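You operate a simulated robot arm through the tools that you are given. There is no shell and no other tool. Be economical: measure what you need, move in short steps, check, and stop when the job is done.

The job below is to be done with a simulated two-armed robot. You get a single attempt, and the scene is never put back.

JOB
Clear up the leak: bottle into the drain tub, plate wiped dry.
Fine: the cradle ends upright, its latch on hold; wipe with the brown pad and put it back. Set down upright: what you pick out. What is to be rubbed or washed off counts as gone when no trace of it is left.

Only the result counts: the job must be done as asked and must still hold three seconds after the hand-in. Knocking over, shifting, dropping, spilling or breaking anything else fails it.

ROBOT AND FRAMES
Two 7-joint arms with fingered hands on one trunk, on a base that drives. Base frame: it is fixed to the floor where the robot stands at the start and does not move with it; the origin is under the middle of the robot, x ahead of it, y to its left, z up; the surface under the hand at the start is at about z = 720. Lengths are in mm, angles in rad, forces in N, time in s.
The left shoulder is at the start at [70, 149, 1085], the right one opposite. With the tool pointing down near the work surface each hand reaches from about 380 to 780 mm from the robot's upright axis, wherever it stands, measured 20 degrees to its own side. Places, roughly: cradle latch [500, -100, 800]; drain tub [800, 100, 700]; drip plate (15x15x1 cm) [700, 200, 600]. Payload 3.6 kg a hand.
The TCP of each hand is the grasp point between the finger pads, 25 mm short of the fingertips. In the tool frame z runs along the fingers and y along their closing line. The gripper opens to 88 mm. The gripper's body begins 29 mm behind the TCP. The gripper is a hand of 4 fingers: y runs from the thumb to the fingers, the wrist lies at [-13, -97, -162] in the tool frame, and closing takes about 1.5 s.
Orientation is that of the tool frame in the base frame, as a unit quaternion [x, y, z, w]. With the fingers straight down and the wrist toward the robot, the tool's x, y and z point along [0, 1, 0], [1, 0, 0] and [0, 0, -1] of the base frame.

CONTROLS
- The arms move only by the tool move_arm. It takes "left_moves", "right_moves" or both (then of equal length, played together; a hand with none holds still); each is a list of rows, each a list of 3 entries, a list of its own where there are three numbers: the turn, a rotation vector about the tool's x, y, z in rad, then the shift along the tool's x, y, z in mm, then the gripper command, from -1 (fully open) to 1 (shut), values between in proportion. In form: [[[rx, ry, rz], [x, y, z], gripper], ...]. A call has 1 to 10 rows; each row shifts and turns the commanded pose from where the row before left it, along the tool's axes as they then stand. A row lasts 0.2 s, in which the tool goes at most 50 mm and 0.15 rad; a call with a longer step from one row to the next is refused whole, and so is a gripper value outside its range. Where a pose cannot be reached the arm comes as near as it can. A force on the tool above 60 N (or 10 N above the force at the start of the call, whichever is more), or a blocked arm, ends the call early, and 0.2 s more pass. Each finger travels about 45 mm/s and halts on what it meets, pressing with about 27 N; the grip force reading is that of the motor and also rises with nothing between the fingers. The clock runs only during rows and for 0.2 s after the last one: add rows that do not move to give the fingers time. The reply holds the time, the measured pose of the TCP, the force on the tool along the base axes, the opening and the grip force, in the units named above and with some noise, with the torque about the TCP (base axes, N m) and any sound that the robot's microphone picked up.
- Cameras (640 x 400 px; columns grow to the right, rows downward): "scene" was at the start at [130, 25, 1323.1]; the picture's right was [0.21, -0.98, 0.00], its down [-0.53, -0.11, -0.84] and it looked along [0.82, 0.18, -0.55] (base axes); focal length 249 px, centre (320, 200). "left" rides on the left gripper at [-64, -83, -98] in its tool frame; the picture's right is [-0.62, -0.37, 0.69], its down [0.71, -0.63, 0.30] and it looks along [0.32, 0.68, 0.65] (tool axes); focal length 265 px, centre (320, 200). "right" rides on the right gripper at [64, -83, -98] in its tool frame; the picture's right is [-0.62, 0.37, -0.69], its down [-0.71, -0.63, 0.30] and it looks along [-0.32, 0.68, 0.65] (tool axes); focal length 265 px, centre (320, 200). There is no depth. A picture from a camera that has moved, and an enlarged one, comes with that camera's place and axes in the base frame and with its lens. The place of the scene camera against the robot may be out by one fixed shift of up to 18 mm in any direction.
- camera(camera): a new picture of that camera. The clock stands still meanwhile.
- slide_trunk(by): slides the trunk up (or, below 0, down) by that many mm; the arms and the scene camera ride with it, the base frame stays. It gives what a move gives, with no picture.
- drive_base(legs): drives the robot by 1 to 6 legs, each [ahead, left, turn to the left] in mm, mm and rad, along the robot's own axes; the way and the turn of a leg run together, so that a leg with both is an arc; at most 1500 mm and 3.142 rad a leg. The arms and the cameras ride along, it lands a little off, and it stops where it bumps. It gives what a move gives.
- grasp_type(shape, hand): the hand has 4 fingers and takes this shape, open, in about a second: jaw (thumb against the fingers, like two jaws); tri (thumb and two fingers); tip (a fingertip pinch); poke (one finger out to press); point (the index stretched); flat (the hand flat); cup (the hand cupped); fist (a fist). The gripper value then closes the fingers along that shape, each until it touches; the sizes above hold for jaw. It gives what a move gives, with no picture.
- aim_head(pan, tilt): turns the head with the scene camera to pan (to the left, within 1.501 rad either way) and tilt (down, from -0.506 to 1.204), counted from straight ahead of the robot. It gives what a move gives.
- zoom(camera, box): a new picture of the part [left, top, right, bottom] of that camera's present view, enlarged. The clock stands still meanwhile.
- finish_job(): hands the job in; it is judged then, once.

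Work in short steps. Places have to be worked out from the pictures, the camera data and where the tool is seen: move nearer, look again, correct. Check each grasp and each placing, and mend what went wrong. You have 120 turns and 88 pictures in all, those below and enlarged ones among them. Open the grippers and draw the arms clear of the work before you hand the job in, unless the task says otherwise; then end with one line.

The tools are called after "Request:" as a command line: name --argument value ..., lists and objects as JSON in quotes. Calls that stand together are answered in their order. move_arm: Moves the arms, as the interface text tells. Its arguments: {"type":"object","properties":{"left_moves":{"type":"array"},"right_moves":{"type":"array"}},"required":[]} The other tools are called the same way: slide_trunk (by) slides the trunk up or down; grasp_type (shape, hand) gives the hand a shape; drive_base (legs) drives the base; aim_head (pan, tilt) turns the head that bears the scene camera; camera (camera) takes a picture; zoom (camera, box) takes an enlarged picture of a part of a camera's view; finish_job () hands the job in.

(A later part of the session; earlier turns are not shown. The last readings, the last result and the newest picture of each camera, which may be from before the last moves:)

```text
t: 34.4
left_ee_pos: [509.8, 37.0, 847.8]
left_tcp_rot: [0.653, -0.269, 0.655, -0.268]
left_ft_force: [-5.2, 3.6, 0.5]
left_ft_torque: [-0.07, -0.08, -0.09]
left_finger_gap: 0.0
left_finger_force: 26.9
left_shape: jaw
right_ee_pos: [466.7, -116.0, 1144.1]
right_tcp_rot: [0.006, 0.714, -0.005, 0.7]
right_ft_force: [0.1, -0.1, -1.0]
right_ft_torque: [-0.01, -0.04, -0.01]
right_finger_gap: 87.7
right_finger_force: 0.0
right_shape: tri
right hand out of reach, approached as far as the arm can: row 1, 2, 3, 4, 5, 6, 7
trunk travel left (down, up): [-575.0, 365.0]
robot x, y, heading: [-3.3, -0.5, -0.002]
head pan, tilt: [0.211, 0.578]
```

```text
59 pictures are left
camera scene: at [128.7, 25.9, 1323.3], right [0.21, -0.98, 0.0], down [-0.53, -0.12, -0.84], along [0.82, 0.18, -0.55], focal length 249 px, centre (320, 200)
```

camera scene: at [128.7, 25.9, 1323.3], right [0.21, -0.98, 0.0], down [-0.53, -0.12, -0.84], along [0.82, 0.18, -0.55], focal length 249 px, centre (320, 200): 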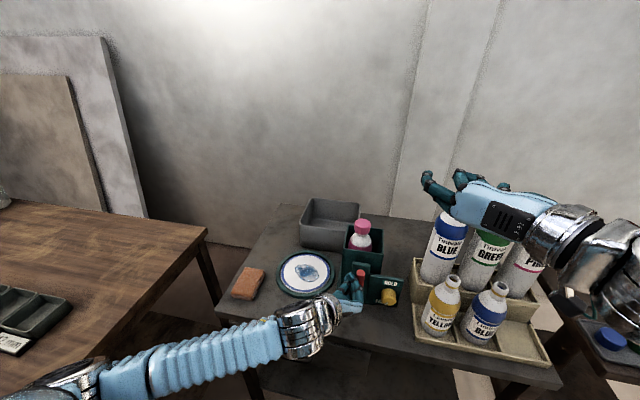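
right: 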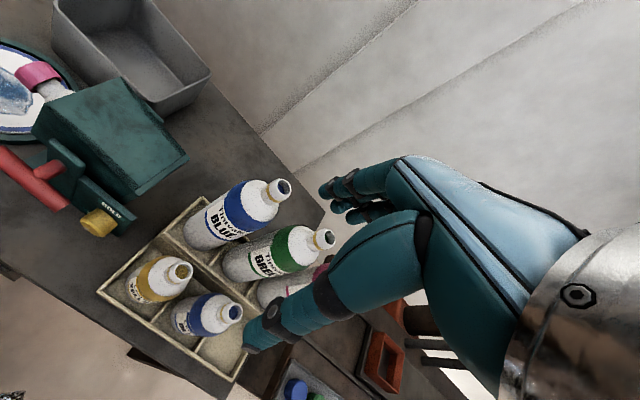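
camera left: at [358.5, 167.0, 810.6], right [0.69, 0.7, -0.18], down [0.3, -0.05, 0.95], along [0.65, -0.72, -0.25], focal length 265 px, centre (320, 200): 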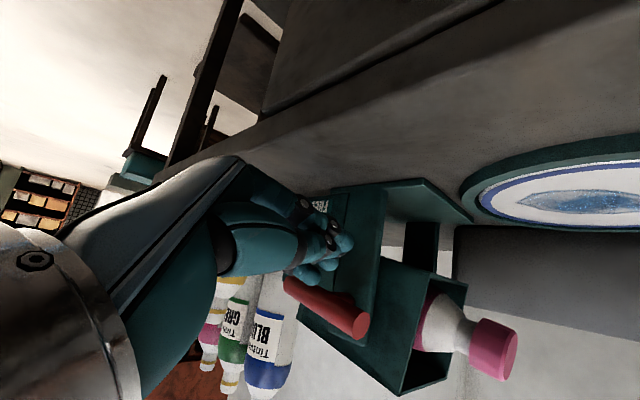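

The right wrist seems limited in this orientation. I'll check whether the cradle stays upright on its own by easing the left hand off a little.

Request:
move_arm --left_moves '[[[0, 0, 0], [-2, -2, 0], 1], [[0, 0, 0], [-2, -2, 0], 1], [[0, 0, 0], [-2, -2, 0], 1], [[0, 0, 0], [0, 0, 0], 1]]'

Request:
zoom --camera "scene" --box '[290, 200, 400, 330]'

```text
t: 35.4
left_ee_pos: [508.9, 45.3, 846.2]
left_tcp_rot: [0.654, -0.269, 0.655, -0.268]
left_ft_force: [-0.5, 0.5, 0.5]
left_ft_torque: [0.0, 0.0, 0.04]
left_finger_gap: 0.0
left_finger_force: 26.9
left_shape: jaw
right_ee_pos: [467.7, -118.4, 1142.6]
right_tcp_rot: [0.006, 0.714, -0.006, 0.701]
right_ft_force: [-0.8, 0.5, 0.9]
right_ft_torque: [-0.01, -0.03, 0.0]
right_finger_gap: 87.9
right_finger_force: 0.1
right_shape: tri
trunk travel left (down, up): [-575.0, 365.0]
robot x, y, heading: [-0.9, 3.0, 0.005]
head pan, tilt: [0.211, 0.578]
```

```text
3.08 times, centred on (345, 265) of scene
camera zoom: at [129.7, 25.0, 1323.2], right [0.21, -0.98, 0.0], down [-0.53, -0.11, -0.84], along [0.82, 0.18, -0.55], focal length 766 px, centre (243, 0)
```

zoom: 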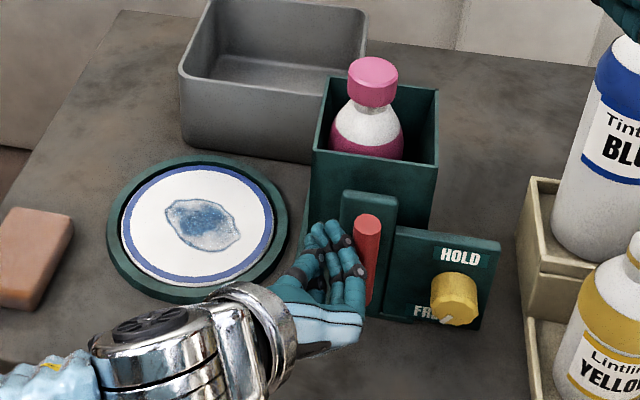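

Request:
move_arm --left_moves '[[[0, 0, 0], [-3, -3, 0], 1], [[0, 0, 0], [-3, -3, 0], 1], [[0, 0, 0], [-3, -3, 0], 1], [[0, 0, 0], [0, 0, 0], 1], [[0, 0, 0], [0, 0, 0], 1], [[0, 0, 0], [0, 0, 0], 1]]'

Request:
zoom --camera "scene" --box '[290, 200, 400, 330]'

```text
t: 36.8
left_ee_pos: [510.8, 58.2, 847.6]
left_tcp_rot: [0.654, -0.27, 0.654, -0.268]
left_ft_force: [-0.2, 0.3, 0.1]
left_ft_torque: [0.03, 0.0, 0.02]
left_finger_gap: 0.0
left_finger_force: 27.2
left_shape: jaw
right_ee_pos: [467.0, -117.1, 1143.3]
right_tcp_rot: [0.006, 0.714, -0.006, 0.7]
right_ft_force: [0.1, 0.2, -0.6]
right_ft_torque: [-0.02, -0.02, 0.03]
right_finger_gap: 87.8
right_finger_force: 0.1
right_shape: tri
trunk travel left (down, up): [-575.0, 365.0]
robot x, y, heading: [0.9, 0.9, 0.0]
head pan, tilt: [0.211, 0.578]
```

```text
3.08 times, centred on (345, 265) of scene
camera zoom: at [129.6, 25.0, 1323.2], right [0.21, -0.98, 0.0], down [-0.53, -0.11, -0.84], along [0.82, 0.18, -0.55], focal length 766 px, centre (243, 0)
```

zoom: 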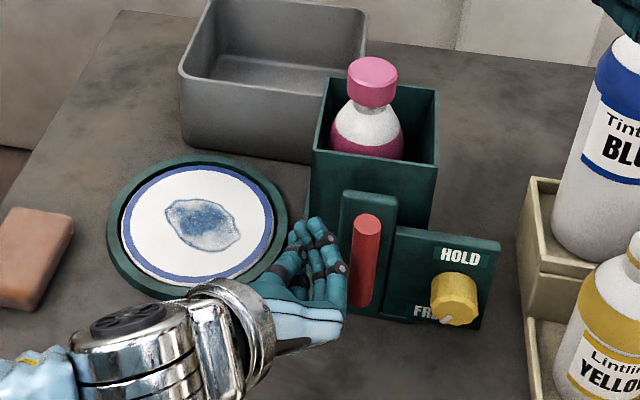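

The cradle stays upright by itself. So the left hand will turn the knob: I back it off, switch it to tri and go in front of the knob, while the right hand unwinds to fingers-down.

Request:
move_arm --left_moves '[[[0, 0, 0], [0, 0, -20], 1], [[0, 0, 0], [0, 0, -20], 1], [[0, 0, 0], [0, 0, -20], 1], [[0, 0, 0], [0, 0, -20], 1], [[0, 0, 0], [6.7, 22.7, 0], 0], [[0, 0, 0], [6.7, 22.7, 0], 0], [[0, 0, 0], [6.7, 22.7, 0], 0], [[0, 0, 0], [6.7, 22.7, 0], 0], [[0, 0, 0], [6.7, 22.7, 0], 0], [[0, 0, 0], [6.7, 22.7, 0], 0]]' --right_moves '[[[0.0864, 0.0864, 0.0864], [0, 0, 0], -1], [[0.0864, 0.0864, 0.0864], [0, 0, 0], -1], [[0.0864, 0.0864, 0.0864], [0, 0, 0], -1], [[0.0864, 0.0864, 0.0864], [0, 0, 0], -1], [[0.0864, 0.0864, 0.0864], [0, 0, 0], -1], [[0.0864, 0.0864, 0.0864], [0, 0, 0], -1], [[0.0864, 0.0864, 0.0864], [0, 0, 0], -1], [[0.0864, 0.0864, 0.0864], [0, 0, 0], -1], [[0.0864, 0.0864, 0.0864], [0, 0, 0], -1], [[0.0864, 0.0864, 0.0864], [0, 0, 0], -1]]'

Request:
move_arm --right_moves '[[[0.0864, 0.0864, 0.0864], [0, 0, 0], -1], [[0.0864, 0.0864, 0.0864], [0, 0, 0], -1], [[0.0864, 0.0864, 0.0864], [0, 0, 0], -1], [[0.0864, 0.0864, 0.0864], [0, 0, 0], -1], [[0, 0, 0], [-30, 0, 0], -1], [[0, 0, 0], [-30, 0, 0], -1], [[0, 0, 0], [-30, 0, 0], -1]]'

Request:
grasp_type --hand "left" --shape "tri"

Request:
zoom --camera "scene" --box '[300, 220, 460, 360]'

Request:
camera --camera "left"

```text
t: 39.0
left_ee_pos: [430.6, -67.9, 779.8]
left_tcp_rot: [0.654, -0.269, 0.654, -0.269]
left_ft_force: [-0.1, -0.4, -0.2]
left_ft_torque: [-0.02, -0.02, -0.01]
left_finger_gap: 43.6
left_finger_force: 0.0
left_shape: jaw
right_ee_pos: [470.1, -117.4, 1144.0]
right_tcp_rot: [0.562, 0.794, -0.007, 0.231]
right_ft_force: [-0.2, 0.1, 0.7]
right_ft_torque: [0.0, -0.02, 0.03]
right_finger_gap: 88.1
right_finger_force: 0.0
right_shape: tri
right hand out of reach, approached as far as the arm can: row 1
trunk travel left (down, up): [-575.0, 365.0]
robot x, y, heading: [2.2, 1.5, 0.002]
head pan, tilt: [0.211, 0.578]
```

```text
t: 40.6
left_ee_pos: [430.0, -66.4, 780.5]
left_tcp_rot: [0.653, -0.27, 0.655, -0.268]
left_ft_force: [-0.1, 0.2, -0.6]
left_ft_torque: [0.01, 0.01, 0.03]
left_finger_gap: 43.6
left_finger_force: 0.1
left_shape: jaw
right_ee_pos: [468.8, -207.4, 1144.9]
right_tcp_rot: [0.712, 0.702, -0.007, -0.008]
right_ft_force: [0.2, -0.1, -0.9]
right_ft_torque: [0.02, 0.03, 0.04]
right_finger_gap: 88.1
right_finger_force: 0.0
right_shape: tri
trunk travel left (down, up): [-575.0, 365.0]
robot x, y, heading: [-1.3, 1.0, 0.0]
head pan, tilt: [0.211, 0.578]
```

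```text
t: 41.5
left_ee_pos: [430.4, -67.8, 780.7]
left_tcp_rot: [0.654, -0.269, 0.654, -0.269]
left_ft_force: [0.3, 0.4, -0.5]
left_ft_torque: [0.03, -0.03, -0.02]
left_finger_gap: 87.8
left_finger_force: 0.0
left_shape: tri
right_ee_pos: [469.9, -206.7, 1145.3]
right_tcp_rot: [0.712, 0.702, -0.007, -0.007]
right_ft_force: [0.9, -0.5, -0.1]
right_ft_torque: [0.0, 0.02, -0.02]
right_finger_gap: 87.7
right_finger_force: 0.2
right_shape: tri
trunk travel left (down, up): [-575.0, 365.0]
robot x, y, heading: [1.1, 0.3, -0.0]
head pan, tilt: [0.211, 0.578]
```

```text
2.86 times, centred on (380, 290) of scene
camera zoom: at [129.8, 25.1, 1323.2], right [0.21, -0.98, 0.0], down [-0.53, -0.11, -0.84], along [0.82, 0.18, -0.55], focal length 711 px, centre (149, -57)
```

zoom: 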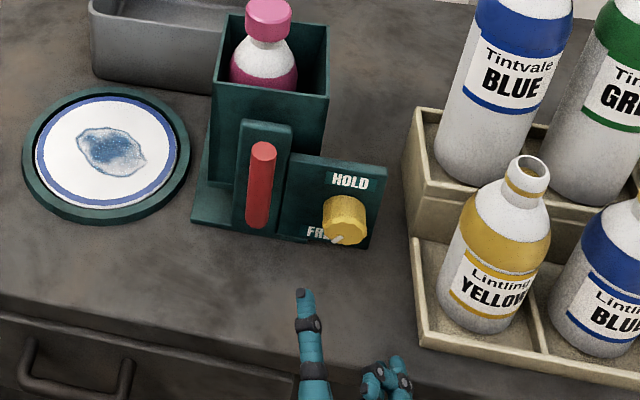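

```text
55 pictures are left
camera left: at [332.6, 37.6, 793.2], right [0.69, 0.7, -0.18], down [0.3, -0.05, 0.95], along [0.65, -0.72, -0.25], focal length 265 px, centre (320, 200)
```

left: 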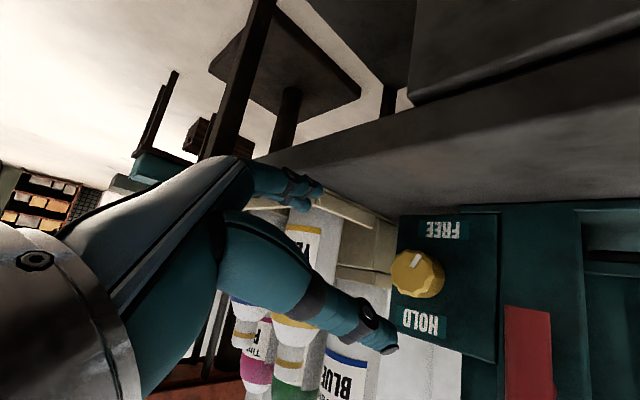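

Request:
zoom --camera "left" --box '[270, 180, 510, 380]'

```text
2.00 times, centred on (390, 280) of left
camera zoom: at [332.6, 37.6, 793.2], right [0.69, 0.7, -0.18], down [0.3, -0.05, 0.95], along [0.65, -0.72, -0.25], focal length 531 px, centre (180, 40)
```

zoom: 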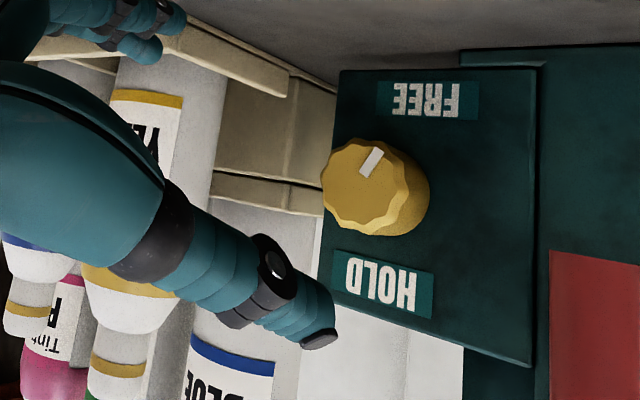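

The pointer sits at about 7 o'clock on FREE, with HOLD up at about 11–12, so I turn clockwise. I roll to 10 o'clock, part-close to about 60 mm and advance over the knob.

Request:
move_arm --left_moves '[[[0, 0, -0.13], [0, 0, 0], -0.36], [[0, 0, -0.13], [0, 0, 0], -0.36], [[0, 0, 0], [0.5, -2, 20], -0.36], [[0, 0, 0], [0, 0, 20], -0.36], [[0, 0, 0], [0, 0, 20], -0.36], [[0, 0, 0], [0, 0, 20], -0.36], [[0, 0, 0], [0, 0, 10], -0.36]]'

Request:
camera --camera "left"

Request:
zoom --camera "scene" --box '[320, 230, 430, 330]'

```text
t: 43.1
left_ee_pos: [520.1, -65.6, 782.5]
left_tcp_rot: [0.683, -0.182, 0.684, -0.18]
left_ft_force: [0.4, -0.3, 0.3]
left_ft_torque: [0.0, 0.0, 0.01]
left_finger_gap: 60.3
left_finger_force: 0.0
left_shape: tri
right_ee_pos: [468.7, -205.9, 1144.4]
right_tcp_rot: [0.713, 0.701, -0.007, -0.006]
right_ft_force: [-0.1, -0.2, 0.3]
right_ft_torque: [0.01, 0.0, -0.02]
right_finger_gap: 87.8
right_finger_force: 0.1
right_shape: tri
trunk travel left (down, up): [-575.0, 365.0]
robot x, y, heading: [-0.4, -0.5, 0.004]
head pan, tilt: [0.211, 0.578]
```

```text
53 pictures are left
camera left: at [422.4, 38.8, 767.4], right [0.69, 0.63, -0.35], down [0.3, 0.19, 0.93], along [0.65, -0.76, -0.06], focal length 265 px, centre (320, 200)
```

left: 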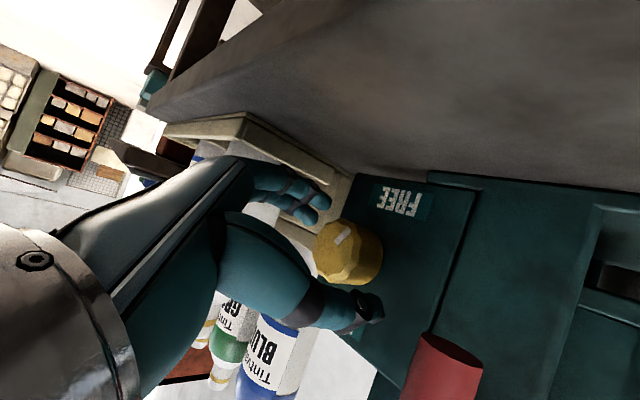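

```text
4.00 times, centred on (375, 280) of scene
camera zoom: at [129.3, 25.0, 1323.2], right [0.21, -0.98, 0.0], down [-0.53, -0.11, -0.84], along [0.82, 0.18, -0.55], focal length 995 px, centre (100, -120)
```

zoom: 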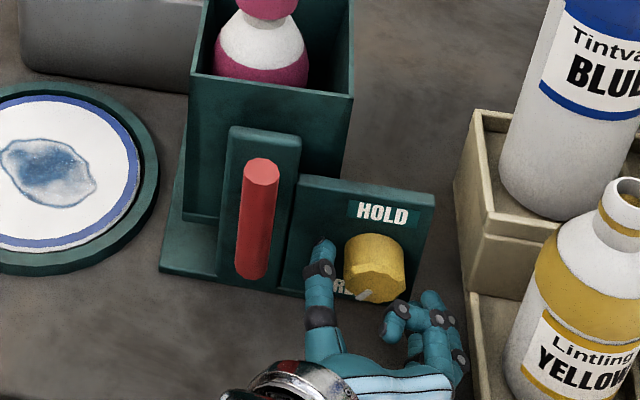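

Well centred. I advance 15 mm and close on the knob.

Request:
move_arm --left_moves '[[[0, 0, 0], [0, 0, 8], -0.36], [[0, 0, 0], [0, 0, 7], -0.36], [[0, 0, 0], [0, 0, 0], 1], [[0, 0, 0], [0, 0, 0], 1], [[0, 0, 0], [0, 0, 0], 1], [[0, 0, 0], [0, 0, 0], 1]]'

Request:
zoom --camera "scene" --box '[320, 230, 430, 330]'

Request:
zoom --camera "left" --box '[200, 140, 440, 340]'

```text
t: 44.5
left_ee_pos: [534.0, -65.7, 782.7]
left_tcp_rot: [0.683, -0.182, 0.684, -0.181]
left_ft_force: [-11.1, -0.2, 0.7]
left_ft_torque: [0.05, -0.06, 0.24]
left_finger_gap: 31.8
left_finger_force: 27.2
left_shape: tri
right_ee_pos: [467.9, -206.8, 1144.5]
right_tcp_rot: [0.713, 0.702, -0.007, -0.006]
right_ft_force: [-0.5, 1.3, 0.9]
right_ft_torque: [0.0, 0.0, 0.0]
right_finger_gap: 87.7
right_finger_force: 0.0
right_shape: tri
trunk travel left (down, up): [-575.0, 365.0]
robot x, y, heading: [3.0, -3.5, 0.002]
head pan, tilt: [0.211, 0.578]
```

```text
4.00 times, centred on (375, 280) of scene
camera zoom: at [127.7, 25.0, 1323.4], right [0.21, -0.98, 0.0], down [-0.53, -0.11, -0.84], along [0.82, 0.18, -0.54], focal length 995 px, centre (100, -120)
```

zoom: 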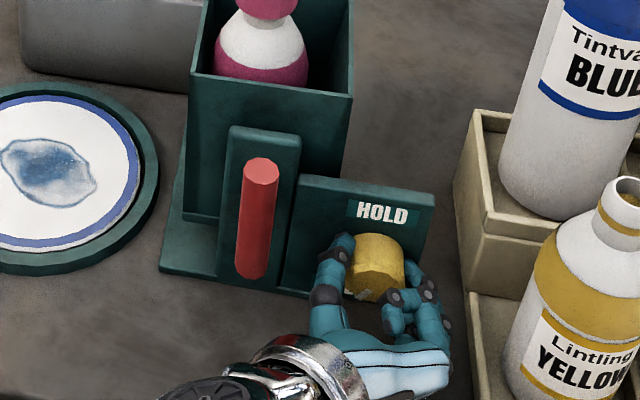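

```text
2.00 times, centred on (320, 240) of left
camera zoom: at [436.0, 38.8, 767.6], right [0.7, 0.63, -0.35], down [0.3, 0.19, 0.93], along [0.65, -0.76, -0.06], focal length 531 px, centre (320, 120)
```

zoom: 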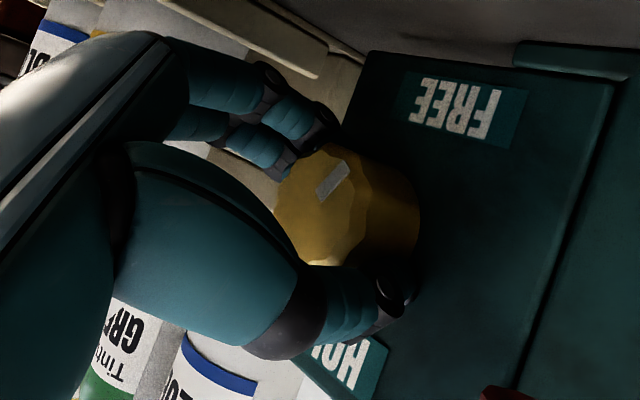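

The knob is gripped. Now I roll clockwise about 60°.

Request:
move_arm --left_moves '[[[0, 0, 0.1], [0, 0, -1], 1], [[0, 0, 0.13], [0, 0, 0], 1], [[0, 0, 0.13], [0, 0, 0], 1], [[0, 0, 0.13], [0, 0, 0], 1], [[0, 0, 0.13], [0, 0, 0], 1], [[0, 0, 0.13], [0, 0, 0], 1], [[0, 0, 0.13], [0, 0, 0], 1], [[0, 0, 0.13], [0, 0, 0], 1]]'

Request:
zoom --camera "scene" --box '[320, 230, 430, 330]'

Request:
zoom --camera "left" --box '[200, 140, 440, 340]'

```text
t: 46.3
left_ee_pos: [534.4, -66.5, 781.1]
left_tcp_rot: [0.508, -0.491, 0.51, -0.49]
left_ft_force: [-4.3, -3.8, -0.3]
left_ft_torque: [-0.04, 0.05, -0.01]
left_finger_gap: 31.3
left_finger_force: 27.1
left_shape: tri
right_ee_pos: [468.9, -206.8, 1144.5]
right_tcp_rot: [0.712, 0.702, -0.005, -0.007]
right_ft_force: [-0.7, -0.1, -0.4]
right_ft_torque: [-0.01, -0.03, 0.0]
right_finger_gap: 87.7
right_finger_force: 0.1
right_shape: tri
trunk travel left (down, up): [-575.0, 365.0]
robot x, y, heading: [0.4, -2.0, -0.002]
head pan, tilt: [0.211, 0.578]
```

```text
4.00 times, centred on (375, 280) of scene
camera zoom: at [128.8, 24.2, 1323.3], right [0.21, -0.98, 0.0], down [-0.53, -0.11, -0.84], along [0.82, 0.18, -0.55], focal length 995 px, centre (100, -120)
```

zoom: 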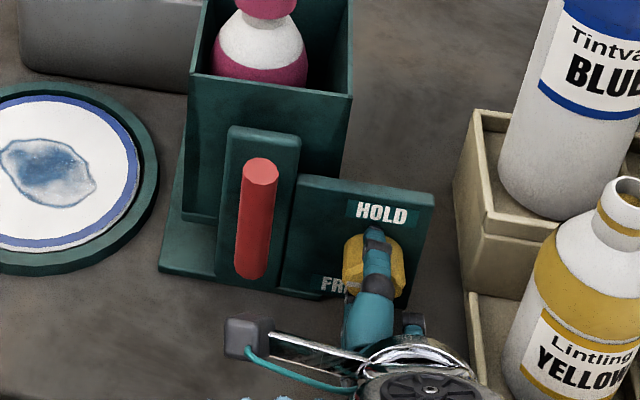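

```text
2.00 times, centred on (320, 240) of left
camera zoom: at [435.6, 1.8, 862.9], right [0.69, 0.63, 0.35], down [0.3, -0.69, 0.66], along [0.65, -0.35, -0.67], focal length 531 px, centre (320, 120)
```

zoom: 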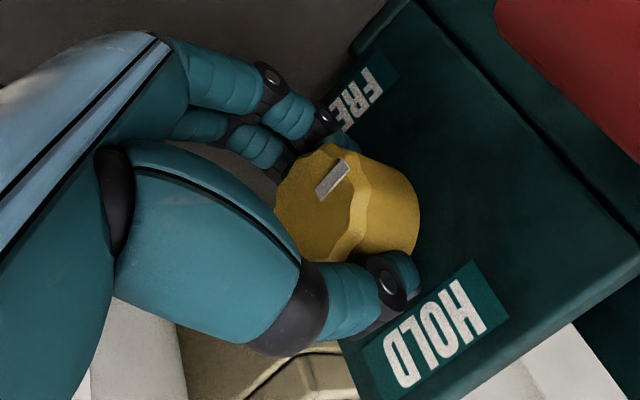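

It turns with the hand; the pointer is now at about 9 o'clock. I keep rolling.

Request:
move_arm --left_moves '[[[0, 0, 0.13], [0, 0, 0], 1], [[0, 0, 0.13], [0, 0, 0], 1], [[0, 0, 0.13], [0, 0, 0], 1], [[0, 0, 0.13], [0, 0, 0], 1]]'

```text
t: 47.3
left_ee_pos: [533.3, -65.8, 782.9]
left_tcp_rot: [-0.366, 0.605, -0.367, 0.604]
left_ft_force: [-4.4, -2.7, -1.6]
left_ft_torque: [-0.06, 0.02, -0.04]
left_finger_gap: 31.4
left_finger_force: 27.2
left_shape: tri
right_ee_pos: [469.4, -207.1, 1144.0]
right_tcp_rot: [0.713, 0.701, -0.005, -0.007]
right_ft_force: [-0.6, -0.5, -1.5]
right_ft_torque: [0.01, 0.04, -0.01]
right_finger_gap: 87.5
right_finger_force: 0.0
right_shape: tri
trunk travel left (down, up): [-575.0, 365.0]
robot x, y, heading: [1.0, -2.3, -0.004]
head pan, tilt: [0.211, 0.578]
```

Reachable and smooth, so I continue in small rows, watching the torque.

Request:
move_arm --left_moves '[[[0, 0, 0.12], [0, 0, 0], 1], [[0, 0, 0.12], [0, 0, 0], 1], [[0, 0, 0.12], [0, 0, 0], 1]]'

Request:
zoom --camera "left" --box '[200, 140, 440, 340]'

```text
t: 48.1
left_ee_pos: [533.3, -65.3, 781.8]
left_tcp_rot: [-0.252, 0.661, -0.253, 0.661]
left_ft_force: [-5.0, -2.1, -2.4]
left_ft_torque: [-0.04, 0.04, -0.03]
left_finger_gap: 31.5
left_finger_force: 26.9
left_shape: tri
right_ee_pos: [468.8, -207.8, 1144.3]
right_tcp_rot: [0.713, 0.701, -0.006, -0.008]
right_ft_force: [-0.1, 0.3, -0.3]
right_ft_torque: [-0.01, -0.01, 0.0]
right_finger_gap: 87.9
right_finger_force: 0.0
right_shape: tri
trunk travel left (down, up): [-575.0, 365.0]
robot x, y, heading: [-1.3, 0.3, -0.006]
head pan, tilt: [0.211, 0.578]
```

```text
2.00 times, centred on (320, 240) of left
camera zoom: at [435.5, -85.0, 885.3], right [0.69, 0.14, 0.71], down [0.3, -0.95, -0.11], along [0.65, 0.29, -0.7], focal length 531 px, centre (320, 120)
```

zoom: 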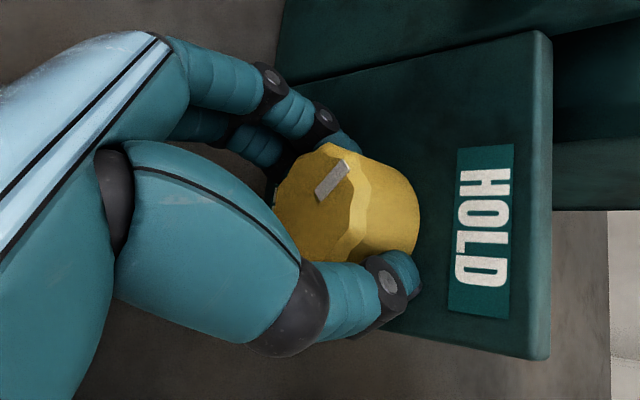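

Pointer is at about 10:30 with no stop yet; a bit further.

Request:
move_arm --left_moves '[[[0, 0, 0.1], [0, 0, 0], 1], [[0, 0, 0.1], [0, 0, 0], 1]]'

Request:
move_arm --left_moves '[[[0, 0, 0.1], [0, 0, 0], 1], [[0, 0, 0.1], [0, 0, 0], 1]]'

Request:
zoom --camera "left" --box '[200, 140, 440, 340]'

```text
t: 48.7
left_ee_pos: [533.0, -65.8, 782.1]
left_tcp_rot: [-0.185, 0.683, -0.186, 0.682]
left_ft_force: [-7.2, -1.7, -3.5]
left_ft_torque: [-0.08, 0.06, -0.01]
left_finger_gap: 31.1
left_finger_force: 27.0
left_shape: tri
right_ee_pos: [468.6, -206.9, 1144.8]
right_tcp_rot: [0.713, 0.701, -0.006, -0.006]
right_ft_force: [0.4, 0.5, 0.3]
right_ft_torque: [-0.01, 0.01, -0.01]
right_finger_gap: 87.8
right_finger_force: 0.0
right_shape: tri
trunk travel left (down, up): [-575.0, 365.0]
robot x, y, heading: [-1.1, 4.1, 0.003]
head pan, tilt: [0.211, 0.578]
```

```text
t: 49.3
left_ee_pos: [535.2, -57.5, 789.4]
left_tcp_rot: [-0.133, 0.69, -0.129, 0.7]
left_ft_force: [-60.1, -18.5, 7.0]
left_ft_torque: [-0.05, -0.65, -1.92]
left_finger_gap: 32.0
left_finger_force: 26.5
left_shape: tri
right_ee_pos: [461.7, -207.8, 1146.8]
right_tcp_rot: [0.712, 0.702, -0.003, -0.005]
right_ft_force: [1.1, 0.2, 0.2]
right_ft_torque: [0.01, 0.01, 0.01]
right_finger_gap: 87.9
right_finger_force: 0.0
right_shape: tri
trunk travel left (down, up): [-575.0, 365.0]
robot x, y, heading: [1.1, 1.8, 0.001]
head pan, tilt: [0.211, 0.578]
stopped in row 2 (left hand): the force on the tool passed its limit at 65 N (the readings are from after the stop); the commanded pose is now the measured one
```

```text
2.00 times, centred on (320, 240) of left
camera zoom: at [436.1, -111.5, 877.9], right [0.68, -0.11, 0.72], down [0.32, -0.84, -0.43], along [0.66, 0.52, -0.54], focal length 531 px, centre (320, 120)
```

zoom: 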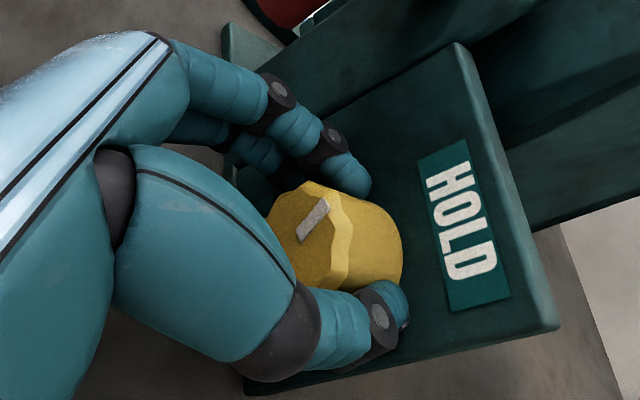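

The arm jammed near its limit and pressed forward 60 N. I open the fingers and back off straight away.

Request:
move_arm --left_moves '[[[0, 0, 0], [0, 0, -1], -0.3], [[0, 0, 0], [0, 0, -1], -0.3], [[0, 0, 0], [0, 0, -2], -0.3], [[0, 0, 0], [0, 0, -3], -0.3], [[0, 0, 0], [0, 0, -10], -0.3], [[0, 0, 0], [0, 0, -20], -0.3], [[0, 0, 0], [0, 0, -20], -0.3], [[0, 0, 0], [0, 0, -20], -0.3], [[0, 0, 0], [0, 0, -20], -0.3]]'

Request:
zoom --camera "scene" --box '[290, 200, 430, 330]'

Request:
camera --camera "left"

```text
t: 51.3
left_ee_pos: [443.4, -54.8, 783.1]
left_tcp_rot: [-0.135, 0.691, -0.125, 0.699]
left_ft_force: [-0.8, 0.2, -0.1]
left_ft_torque: [0.0, 0.02, 0.03]
left_finger_gap: 56.7
left_finger_force: 0.1
left_shape: tri
right_ee_pos: [469.0, -205.5, 1145.8]
right_tcp_rot: [0.713, 0.701, -0.007, -0.007]
right_ft_force: [0.4, 0.3, 0.4]
right_ft_torque: [-0.02, 0.05, 0.03]
right_finger_gap: 87.8
right_finger_force: 0.0
right_shape: tri
trunk travel left (down, up): [-575.0, 365.0]
robot x, y, heading: [-4.4, -1.0, 0.002]
head pan, tilt: [0.211, 0.578]
```

```text
3.08 times, centred on (360, 265) of scene
camera zoom: at [129.3, 25.1, 1323.3], right [0.21, -0.98, 0.0], down [-0.53, -0.11, -0.84], along [0.82, 0.18, -0.55], focal length 766 px, centre (197, 0)
```

zoom: 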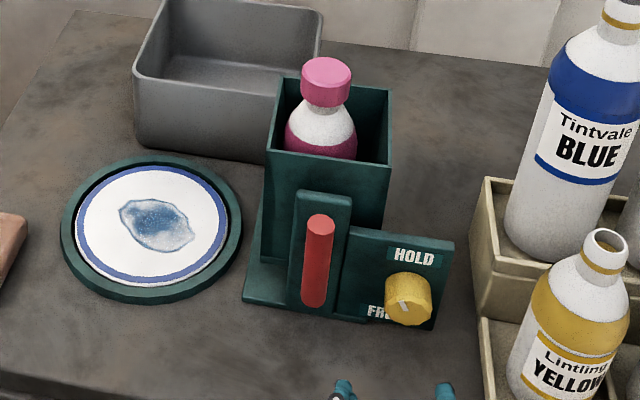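

```text
44 pictures are left
camera left: at [346.9, -111.0, 872.9], right [0.69, -0.11, 0.72], down [0.32, -0.84, -0.44], along [0.65, 0.53, -0.54], focal length 265 px, centre (320, 200)
```

left: 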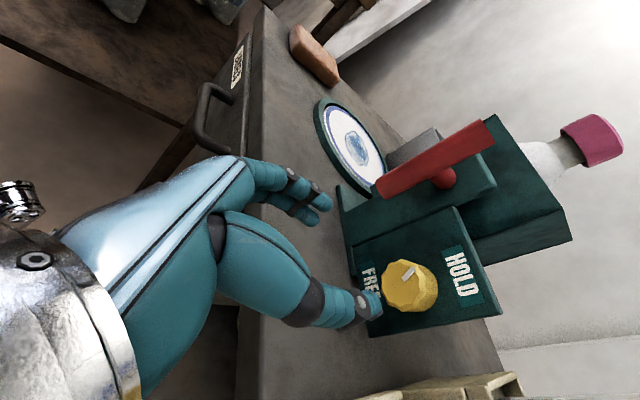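

Request:
zoom --camera "left" --box '[340, 220, 500, 350]'

Request:
zoom --camera "scene" --box '[350, 260, 410, 310]'

```text
3.08 times, centred on (420, 285) of left
camera zoom: at [346.9, -111.0, 872.9], right [0.69, -0.11, 0.72], down [0.32, -0.84, -0.44], along [0.65, 0.53, -0.54], focal length 817 px, centre (12, -62)
```

zoom: 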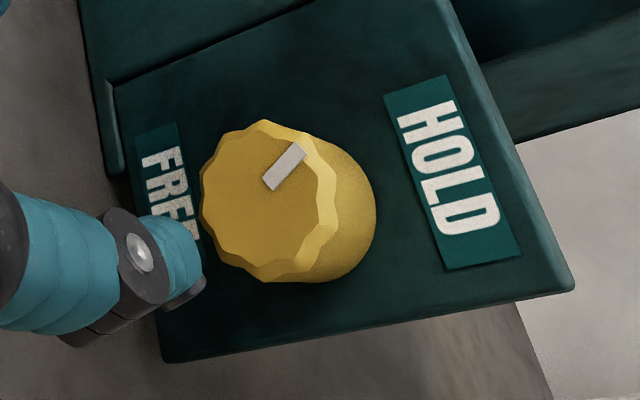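

```text
8.00 times, centred on (380, 285) of scene
camera zoom: at [129.3, 25.1, 1323.3], right [0.21, -0.98, 0.0], down [-0.53, -0.11, -0.84], along [0.82, 0.18, -0.55], focal length 1990 px, centre (-160, -480)
```

zoom: 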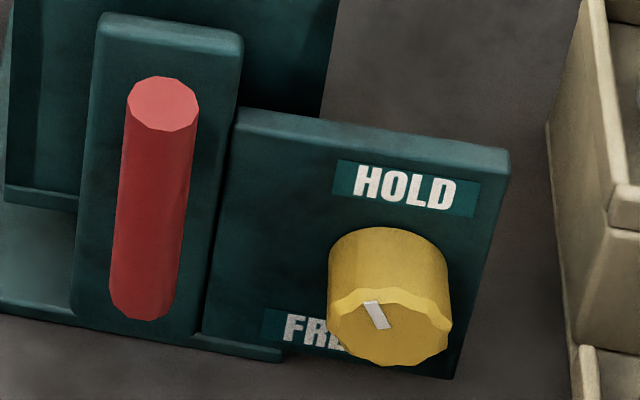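

The cradle is undisturbed and the pointer is at about 11 o'clock. I'll roll the hand back and regrip to check that the knob is really at its end stop.

Request:
move_arm --left_moves '[[[0, 0, -0.14], [0, 0, 0], -0.36], [[0, 0, -0.14], [0, 0, 0], -0.36], [[0, 0, -0.14], [0, 0, 0], -0.36], [[0, 0, -0.14], [0, 0, 0], -0.36], [[0, 0, -0.14], [0, 0, 0], -0.36], [[0, 0, -0.14], [0, 0, 0], -0.36], [[0, 0, -0.14], [0, 0, 0], -0.36], [[0, 0, -0.14], [0, 0, 0], -0.36], [[0, 0, -0.14], [0, 0, 0], -0.36], [[0, 0, -0.14], [0, 0, 0], -0.36]]'

```text
t: 53.5
left_ee_pos: [444.3, -55.4, 783.8]
left_tcp_rot: [0.55, -0.441, 0.546, -0.453]
left_ft_force: [0.2, 0.0, -0.3]
left_ft_torque: [-0.02, 0.01, 0.01]
left_finger_gap: 59.6
left_finger_force: 0.2
left_shape: tri
right_ee_pos: [468.9, -205.3, 1144.9]
right_tcp_rot: [0.713, 0.701, -0.007, -0.006]
right_ft_force: [0.5, -0.7, -0.3]
right_ft_torque: [-0.01, -0.03, 0.04]
right_finger_gap: 87.7
right_finger_force: 0.0
right_shape: tri
trunk travel left (down, up): [-575.0, 365.0]
robot x, y, heading: [0.5, 2.3, -0.002]
head pan, tilt: [0.211, 0.578]
```

Request:
move_arm --left_moves '[[[0, 0, -0.13], [0, 0, 0], -0.36], [[0, 0, -0.13], [0, 0, 0], -0.36], [[0, 0, -0.13], [0, 0, 0], -0.36], [[0, 0, 0], [7.7, 7.2, 10], -0.36], [[0, 0, 0], [0, 0, 25], -0.36], [[0, 0, 0], [0, 0, 25], -0.36], [[0, 0, 0], [0, 0, 20], -0.36], [[0, 0, 0], [0, 0, 8], -0.36]]'

Request:
move_arm --left_moves '[[[0, 0, 0], [0, 0, 0], 1], [[0, 0, 0], [0, 0, 0], 1], [[0, 0, 0], [0, 0, 0], 1], [[0, 0, 0], [0, 0, 0], 1]]'

Request:
zoom --camera "left" --box '[200, 140, 440, 340]'

```text
t: 55.3
left_ee_pos: [534.0, -64.1, 783.0]
left_tcp_rot: [0.624, -0.328, 0.623, -0.339]
left_ft_force: [-2.0, 0.9, 0.1]
left_ft_torque: [0.02, 0.04, -0.03]
left_finger_gap: 59.7
left_finger_force: 0.1
left_shape: tri
right_ee_pos: [469.2, -206.3, 1145.9]
right_tcp_rot: [0.712, 0.702, -0.007, -0.007]
right_ft_force: [-0.2, 0.4, 1.1]
right_ft_torque: [0.0, 0.01, 0.02]
right_finger_gap: 88.1
right_finger_force: 0.0
right_shape: tri
trunk travel left (down, up): [-575.0, 365.0]
robot x, y, heading: [0.7, 0.8, 0.003]
head pan, tilt: [0.211, 0.578]
```

```text
t: 56.3
left_ee_pos: [532.0, -62.8, 783.1]
left_tcp_rot: [0.624, -0.326, 0.623, -0.34]
left_ft_force: [-3.6, 4.2, 3.5]
left_ft_torque: [-0.04, 0.07, 0.06]
left_finger_gap: 27.6
left_finger_force: 27.6
left_shape: tri
right_ee_pos: [469.1, -207.2, 1145.1]
right_tcp_rot: [0.713, 0.701, -0.006, -0.006]
right_ft_force: [0.5, 0.0, 0.2]
right_ft_torque: [0.02, 0.0, -0.02]
right_finger_gap: 87.7
right_finger_force: 0.0
right_shape: tri
trunk travel left (down, up): [-575.0, 365.0]
robot x, y, heading: [2.5, 2.4, -0.002]
head pan, tilt: [0.211, 0.578]
```

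```text
2.00 times, centred on (320, 240) of left
camera zoom: at [432.8, 34.8, 816.9], right [0.68, 0.73, -0.03], down [0.3, -0.24, 0.92], along [0.67, -0.64, -0.38], focal length 531 px, centre (320, 120)
```

zoom: 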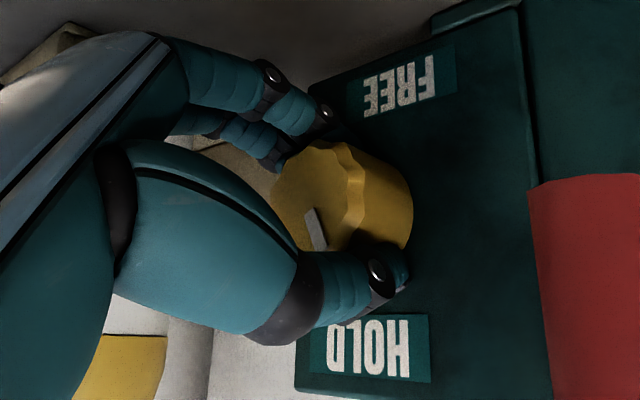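

The pointer now reads near HOLD. I nudge clockwise gently to feel the stop.

Request:
move_arm --left_moves '[[[0, 0, 0.08], [0, 0, 0], 1], [[0, 0, 0.08], [0, 0, 0], 1], [[0, 0, 0.08], [0, 0, 0], 1]]'

Request:
zoom --camera "left" --box '[200, 140, 440, 340]'

```text
t: 57.1
left_ee_pos: [532.2, -64.2, 783.3]
left_tcp_rot: [0.58, -0.399, 0.579, -0.412]
left_ft_force: [-1.6, 3.9, 6.6]
left_ft_torque: [-0.04, -0.04, 0.06]
left_finger_gap: 26.7
left_finger_force: 27.1
left_shape: tri
right_ee_pos: [468.3, -206.9, 1145.9]
right_tcp_rot: [0.713, 0.702, -0.007, -0.007]
right_ft_force: [-0.2, -0.1, -0.4]
right_ft_torque: [0.01, -0.02, -0.05]
right_finger_gap: 87.9
right_finger_force: 0.0
right_shape: tri
trunk travel left (down, up): [-575.0, 365.0]
robot x, y, heading: [-2.6, 2.2, -0.003]
head pan, tilt: [0.211, 0.578]
```

```text
2.00 times, centred on (320, 240) of left
camera zoom: at [432.8, 23.4, 839.6], right [0.68, 0.72, 0.14], down [0.3, -0.45, 0.84], along [0.67, -0.53, -0.52], focal length 531 px, centre (320, 120)
```

zoom: 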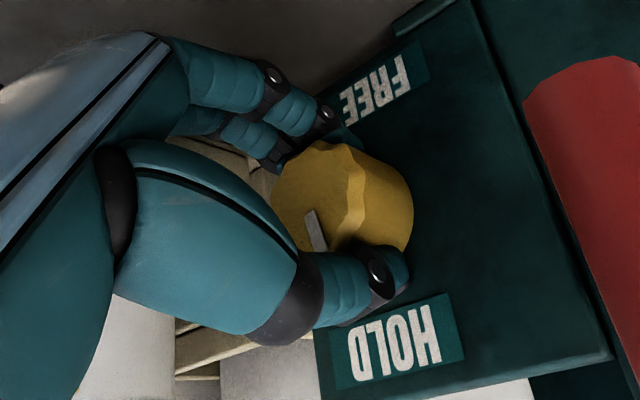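

It still turns with the hand, so there was no stop before. I continue in small steps.

Request:
move_arm --left_moves '[[[0, 0, 0.08], [0, 0, 0], 1], [[0, 0, 0.08], [0, 0, 0], 1], [[0, 0, 0.08], [0, 0, 0], 1], [[0, 0, 0.08], [0, 0, 0], 1]]'

Request:
zoom --camera "left" --box '[200, 140, 440, 340]'

```text
t: 58.1
left_ee_pos: [532.4, -65.3, 784.2]
left_tcp_rot: [0.508, -0.487, 0.506, -0.499]
left_ft_force: [1.3, -2.3, 7.9]
left_ft_torque: [-0.15, -0.24, -0.02]
left_finger_gap: 25.8
left_finger_force: 26.7
left_shape: tri
right_ee_pos: [468.0, -208.0, 1145.1]
right_tcp_rot: [0.712, 0.702, -0.005, -0.007]
right_ft_force: [-0.5, 0.0, 0.4]
right_ft_torque: [0.03, 0.01, 0.01]
right_finger_gap: 87.9
right_finger_force: 0.0
right_shape: tri
trunk travel left (down, up): [-575.0, 365.0]
robot x, y, heading: [-0.4, -0.9, 0.003]
head pan, tilt: [0.211, 0.578]
```

```text
2.00 times, centred on (320, 240) of left
camera zoom: at [432.8, 0.1, 864.5], right [0.68, 0.64, 0.36], down [0.31, -0.69, 0.65], along [0.67, -0.34, -0.67], focal length 531 px, centre (320, 120)
```

zoom: 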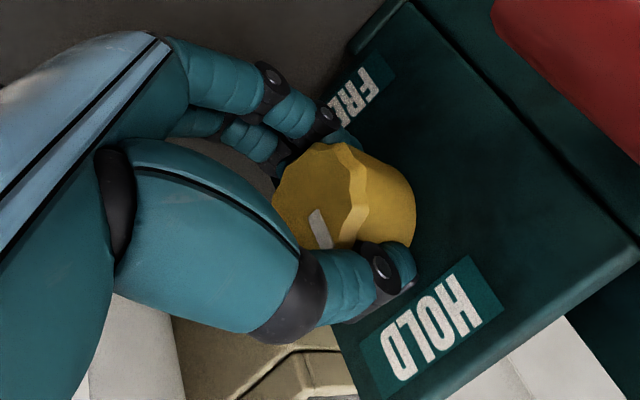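

Torque is rising and the knob starts to slip in the fingers. I release, back off and look.

Request:
move_arm --left_moves '[[[0, 0, 0], [0, 0, 0], -0.36], [[0, 0, 0], [0, 0, 0], -0.36], [[0, 0, 0], [0, 0, 0], -0.36], [[0, 0, 0], [0, 0, 0], -0.36], [[0, 0, 0], [0, 0, -25], -0.36], [[0, 0, 0], [0, 0, -25], -0.36], [[0, 0, 0], [0, 0, -25], -0.36], [[0, 0, 0], [0, 0, -25], -0.36]]'

Request:
camera --camera "left"

Request:
zoom --camera "scene" --box '[330, 240, 420, 310]'

```text
t: 59.9
left_ee_pos: [432.6, -67.3, 782.9]
left_tcp_rot: [0.509, -0.486, 0.505, -0.499]
left_ft_force: [0.4, -0.7, 0.6]
left_ft_torque: [-0.01, -0.01, -0.04]
left_finger_gap: 59.8
left_finger_force: 0.1
left_shape: tri
right_ee_pos: [468.6, -206.3, 1145.6]
right_tcp_rot: [0.713, 0.701, -0.007, -0.007]
right_ft_force: [-0.6, 0.1, 0.0]
right_ft_torque: [-0.03, -0.03, -0.03]
right_finger_gap: 87.9
right_finger_force: 0.0
right_shape: tri
trunk travel left (down, up): [-575.0, 365.0]
robot x, y, heading: [1.6, -1.2, -0.002]
head pan, tilt: [0.211, 0.578]
```

```text
38 pictures are left
camera left: at [333.4, -0.8, 863.0], right [0.68, 0.64, 0.36], down [0.31, -0.69, 0.65], along [0.67, -0.33, -0.67], focal length 265 px, centre (320, 200)
```

left: 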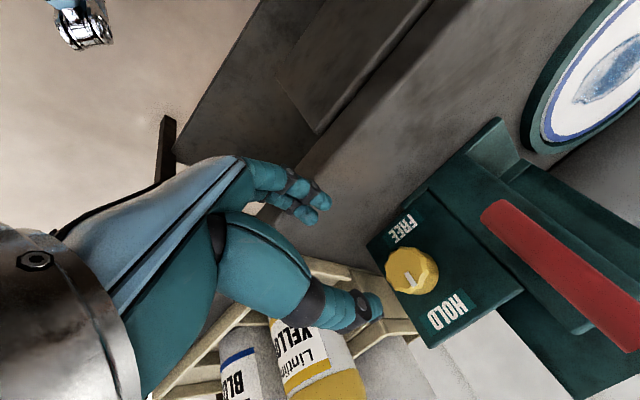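

```text
5.71 times, centred on (375, 275) of scene
camera zoom: at [128.6, 25.1, 1323.3], right [0.21, -0.98, 0.0], down [-0.53, -0.11, -0.84], along [0.82, 0.18, -0.55], focal length 1422 px, centre (6, -229)
```

zoom: 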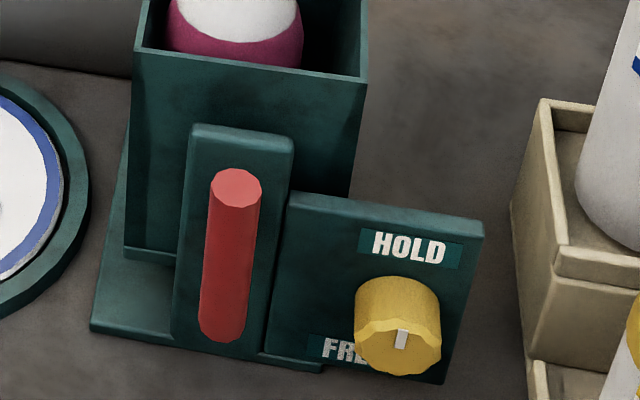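

The pointer is now straight up at HOLD against the stop. Next is the bottle: I raise and unroll the left hand on the way to fingers-down.

Request:
move_arm --left_moves '[[[0, 0, -0.15], [1.5, -15, 0], -1], [[0, 0, -0.15], [4, -14.5, 0], -1], [[0, 0, -0.15], [6, -14, 0], -1], [[0, 0, -0.15], [8, -12.7, 0], -1], [[0, 0, -0.15], [9.6, -11.5, 0], -1], [[0, 0, -0.15], [11.3, -9.8, 0], -1], [[0, 0, -0.15], [12.6, -8.2, 0], -1], [[0, 0, -0.15], [13.7, -6.1, 0], -1], [[0, 0, -0.15], [14.5, -3.9, 0], -1], [[0, 0, -0.15], [15, -2, 0], -1]]'

Request:
grasp_type --hand "left" --shape "jaw"

Request:
move_arm --left_moves '[[[0, 0, 0], [25, -30, 0], -1], [[0, 0, 0], [25, -30, 0], -1], [[0, 0, 0], [25, -30, 0], -1], [[0, 0, 0], [25, -30, 0], -1], [[0, 0, 0], [25, -30, 0], -1], [[0, 0, 0], [25, -30, 0], -1], [[0, 0, 0], [25, -30, 0], -1], [[0, 0, 0], [15, -30, 0], -1]]'

```text
t: 62.1
left_ee_pos: [432.2, -77.9, 932.1]
left_tcp_rot: [0.705, -0.009, 0.709, -0.019]
left_ft_force: [-0.2, 0.4, 0.1]
left_ft_torque: [-0.01, -0.01, -0.01]
left_finger_gap: 87.6
left_finger_force: 0.0
left_shape: tri
right_ee_pos: [468.2, -206.7, 1145.4]
right_tcp_rot: [0.713, 0.701, -0.007, -0.007]
right_ft_force: [-0.1, 0.6, 0.1]
right_ft_torque: [0.01, 0.0, -0.04]
right_finger_gap: 87.8
right_finger_force: 0.0
right_shape: tri
trunk travel left (down, up): [-575.0, 365.0]
robot x, y, heading: [-2.4, -1.4, 0.002]
head pan, tilt: [0.211, 0.578]
```

```text
t: 63.0
left_ee_pos: [432.4, -78.3, 932.4]
left_tcp_rot: [0.705, -0.01, 0.709, -0.02]
left_ft_force: [-0.5, 1.3, -0.6]
left_ft_torque: [0.02, -0.01, 0.02]
left_finger_gap: 87.7
left_finger_force: 0.1
left_shape: jaw
right_ee_pos: [468.6, -206.8, 1143.8]
right_tcp_rot: [0.712, 0.702, -0.007, -0.007]
right_ft_force: [1.1, -1.0, -0.1]
right_ft_torque: [-0.02, 0.02, -0.03]
right_finger_gap: 87.5
right_finger_force: 0.0
right_shape: tri
trunk travel left (down, up): [-575.0, 365.0]
robot x, y, heading: [-1.4, 0.8, -0.001]
head pan, tilt: [0.211, 0.578]
```

```text
t: 64.8
left_ee_pos: [471.3, 136.3, 1127.0]
left_tcp_rot: [0.704, -0.009, 0.71, -0.02]
left_ft_force: [-0.3, 0.2, -1.1]
left_ft_torque: [0.02, -0.03, -0.02]
left_finger_gap: 87.6
left_finger_force: 0.1
left_shape: jaw
left hand out of reach, approached as far as the arm can: row 3, 4, 5, 6
right_ee_pos: [467.0, -206.2, 1144.7]
right_tcp_rot: [0.713, 0.701, -0.006, -0.006]
right_ft_force: [-0.5, -0.2, -0.2]
right_ft_torque: [-0.03, 0.02, -0.02]
right_finger_gap: 87.9
right_finger_force: 0.0
right_shape: tri
trunk travel left (down, up): [-575.0, 365.0]
robot x, y, heading: [-1.2, 2.1, 0.0]
head pan, tilt: [0.211, 0.578]
```

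Now I turn back to fingers-down.

Request:
move_arm --left_moves '[[[0.0864, -0.0864, -0.0864], [0, -5, 0], -1], [[0.0864, -0.0864, -0.0864], [0, -5, 0], -1], [[0.0864, -0.0864, -0.0864], [0, 0, 0], -1], [[0.0864, -0.0864, -0.0864], [0, 0, 0], -1], [[0.0864, -0.0864, -0.0864], [0, 0, 0], -1], [[0.0864, -0.0864, -0.0864], [0, 0, 0], -1], [[0.0864, -0.0864, -0.0864], [0, 0, 0], -1]]'

Request:
move_arm --left_moves '[[[0.0864, -0.0864, -0.0864], [0, 0, 0], -1], [[0.0864, -0.0864, -0.0864], [0, 0, 0], -1], [[0.0864, -0.0864, -0.0864], [0, 0, 0], -1], [[0.0864, -0.0864, -0.0864], [0, 0, 0], -1], [[0.0864, -0.0864, -0.0864], [0, 0, 0], -1], [[0.0864, -0.0864, -0.0864], [0, 0, 0], -1], [[0.0864, -0.0864, -0.0864], [0, 0, 0], -1]]'

Request:
camera --camera "left"

Request:
camera --camera "scene"

```text
t: 66.4
left_ee_pos: [476.0, 146.0, 1127.6]
left_tcp_rot: [0.812, 0.407, 0.419, -0.02]
left_ft_force: [-1.0, -0.9, 0.8]
left_ft_torque: [0.04, 0.0, 0.0]
left_finger_gap: 87.5
left_finger_force: 0.1
left_shape: jaw
left hand out of reach, approached as far as the arm can: row 1
right_ee_pos: [467.7, -206.6, 1143.2]
right_tcp_rot: [0.713, 0.702, -0.006, -0.007]
right_ft_force: [0.2, -0.6, -0.5]
right_ft_torque: [-0.03, 0.01, -0.01]
right_finger_gap: 87.6
right_finger_force: 0.1
right_shape: tri
trunk travel left (down, up): [-575.0, 365.0]
robot x, y, heading: [-5.1, -4.8, 0.002]
head pan, tilt: [0.211, 0.578]
```

```text
t: 68.0
left_ee_pos: [476.6, 147.6, 1128.1]
left_tcp_rot: [0.701, 0.713, 0.017, -0.012]
left_ft_force: [-0.2, 0.4, 0.1]
left_ft_torque: [0.01, 0.0, 0.02]
left_finger_gap: 88.0
left_finger_force: 0.0
left_shape: jaw
right_ee_pos: [469.2, -205.5, 1146.2]
right_tcp_rot: [0.712, 0.702, -0.006, -0.007]
right_ft_force: [0.4, -0.5, 0.1]
right_ft_torque: [0.0, 0.03, -0.01]
right_finger_gap: 87.8
right_finger_force: 0.1
right_shape: tri
trunk travel left (down, up): [-575.0, 365.0]
robot x, y, heading: [-1.8, 0.1, -0.0]
head pan, tilt: [0.211, 0.578]
```

```text
36 pictures are left
camera left: at [393.9, 77.6, 1222.3], right [-0.35, -0.6, -0.72], down [-0.64, 0.71, -0.28], along [0.68, 0.36, -0.64], focal length 265 px, centre (320, 200)
```

left: 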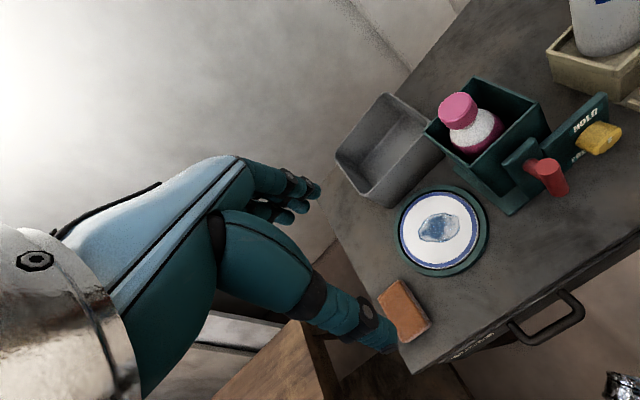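

```text
35 pictures are left
camera scene: at [129.5, 25.2, 1323.2], right [0.21, -0.98, 0.0], down [-0.53, -0.11, -0.84], along [0.82, 0.18, -0.55], focal length 249 px, centre (320, 200)
```

scene: 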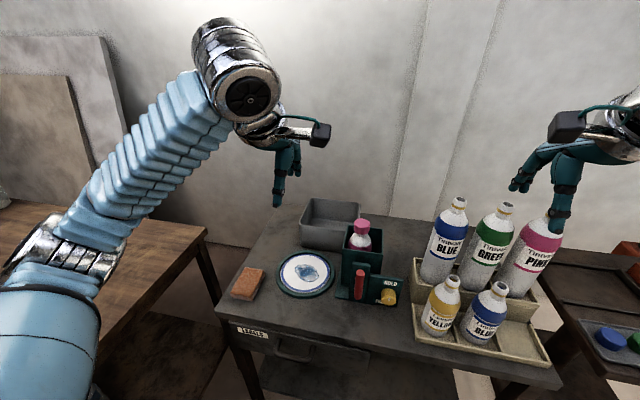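

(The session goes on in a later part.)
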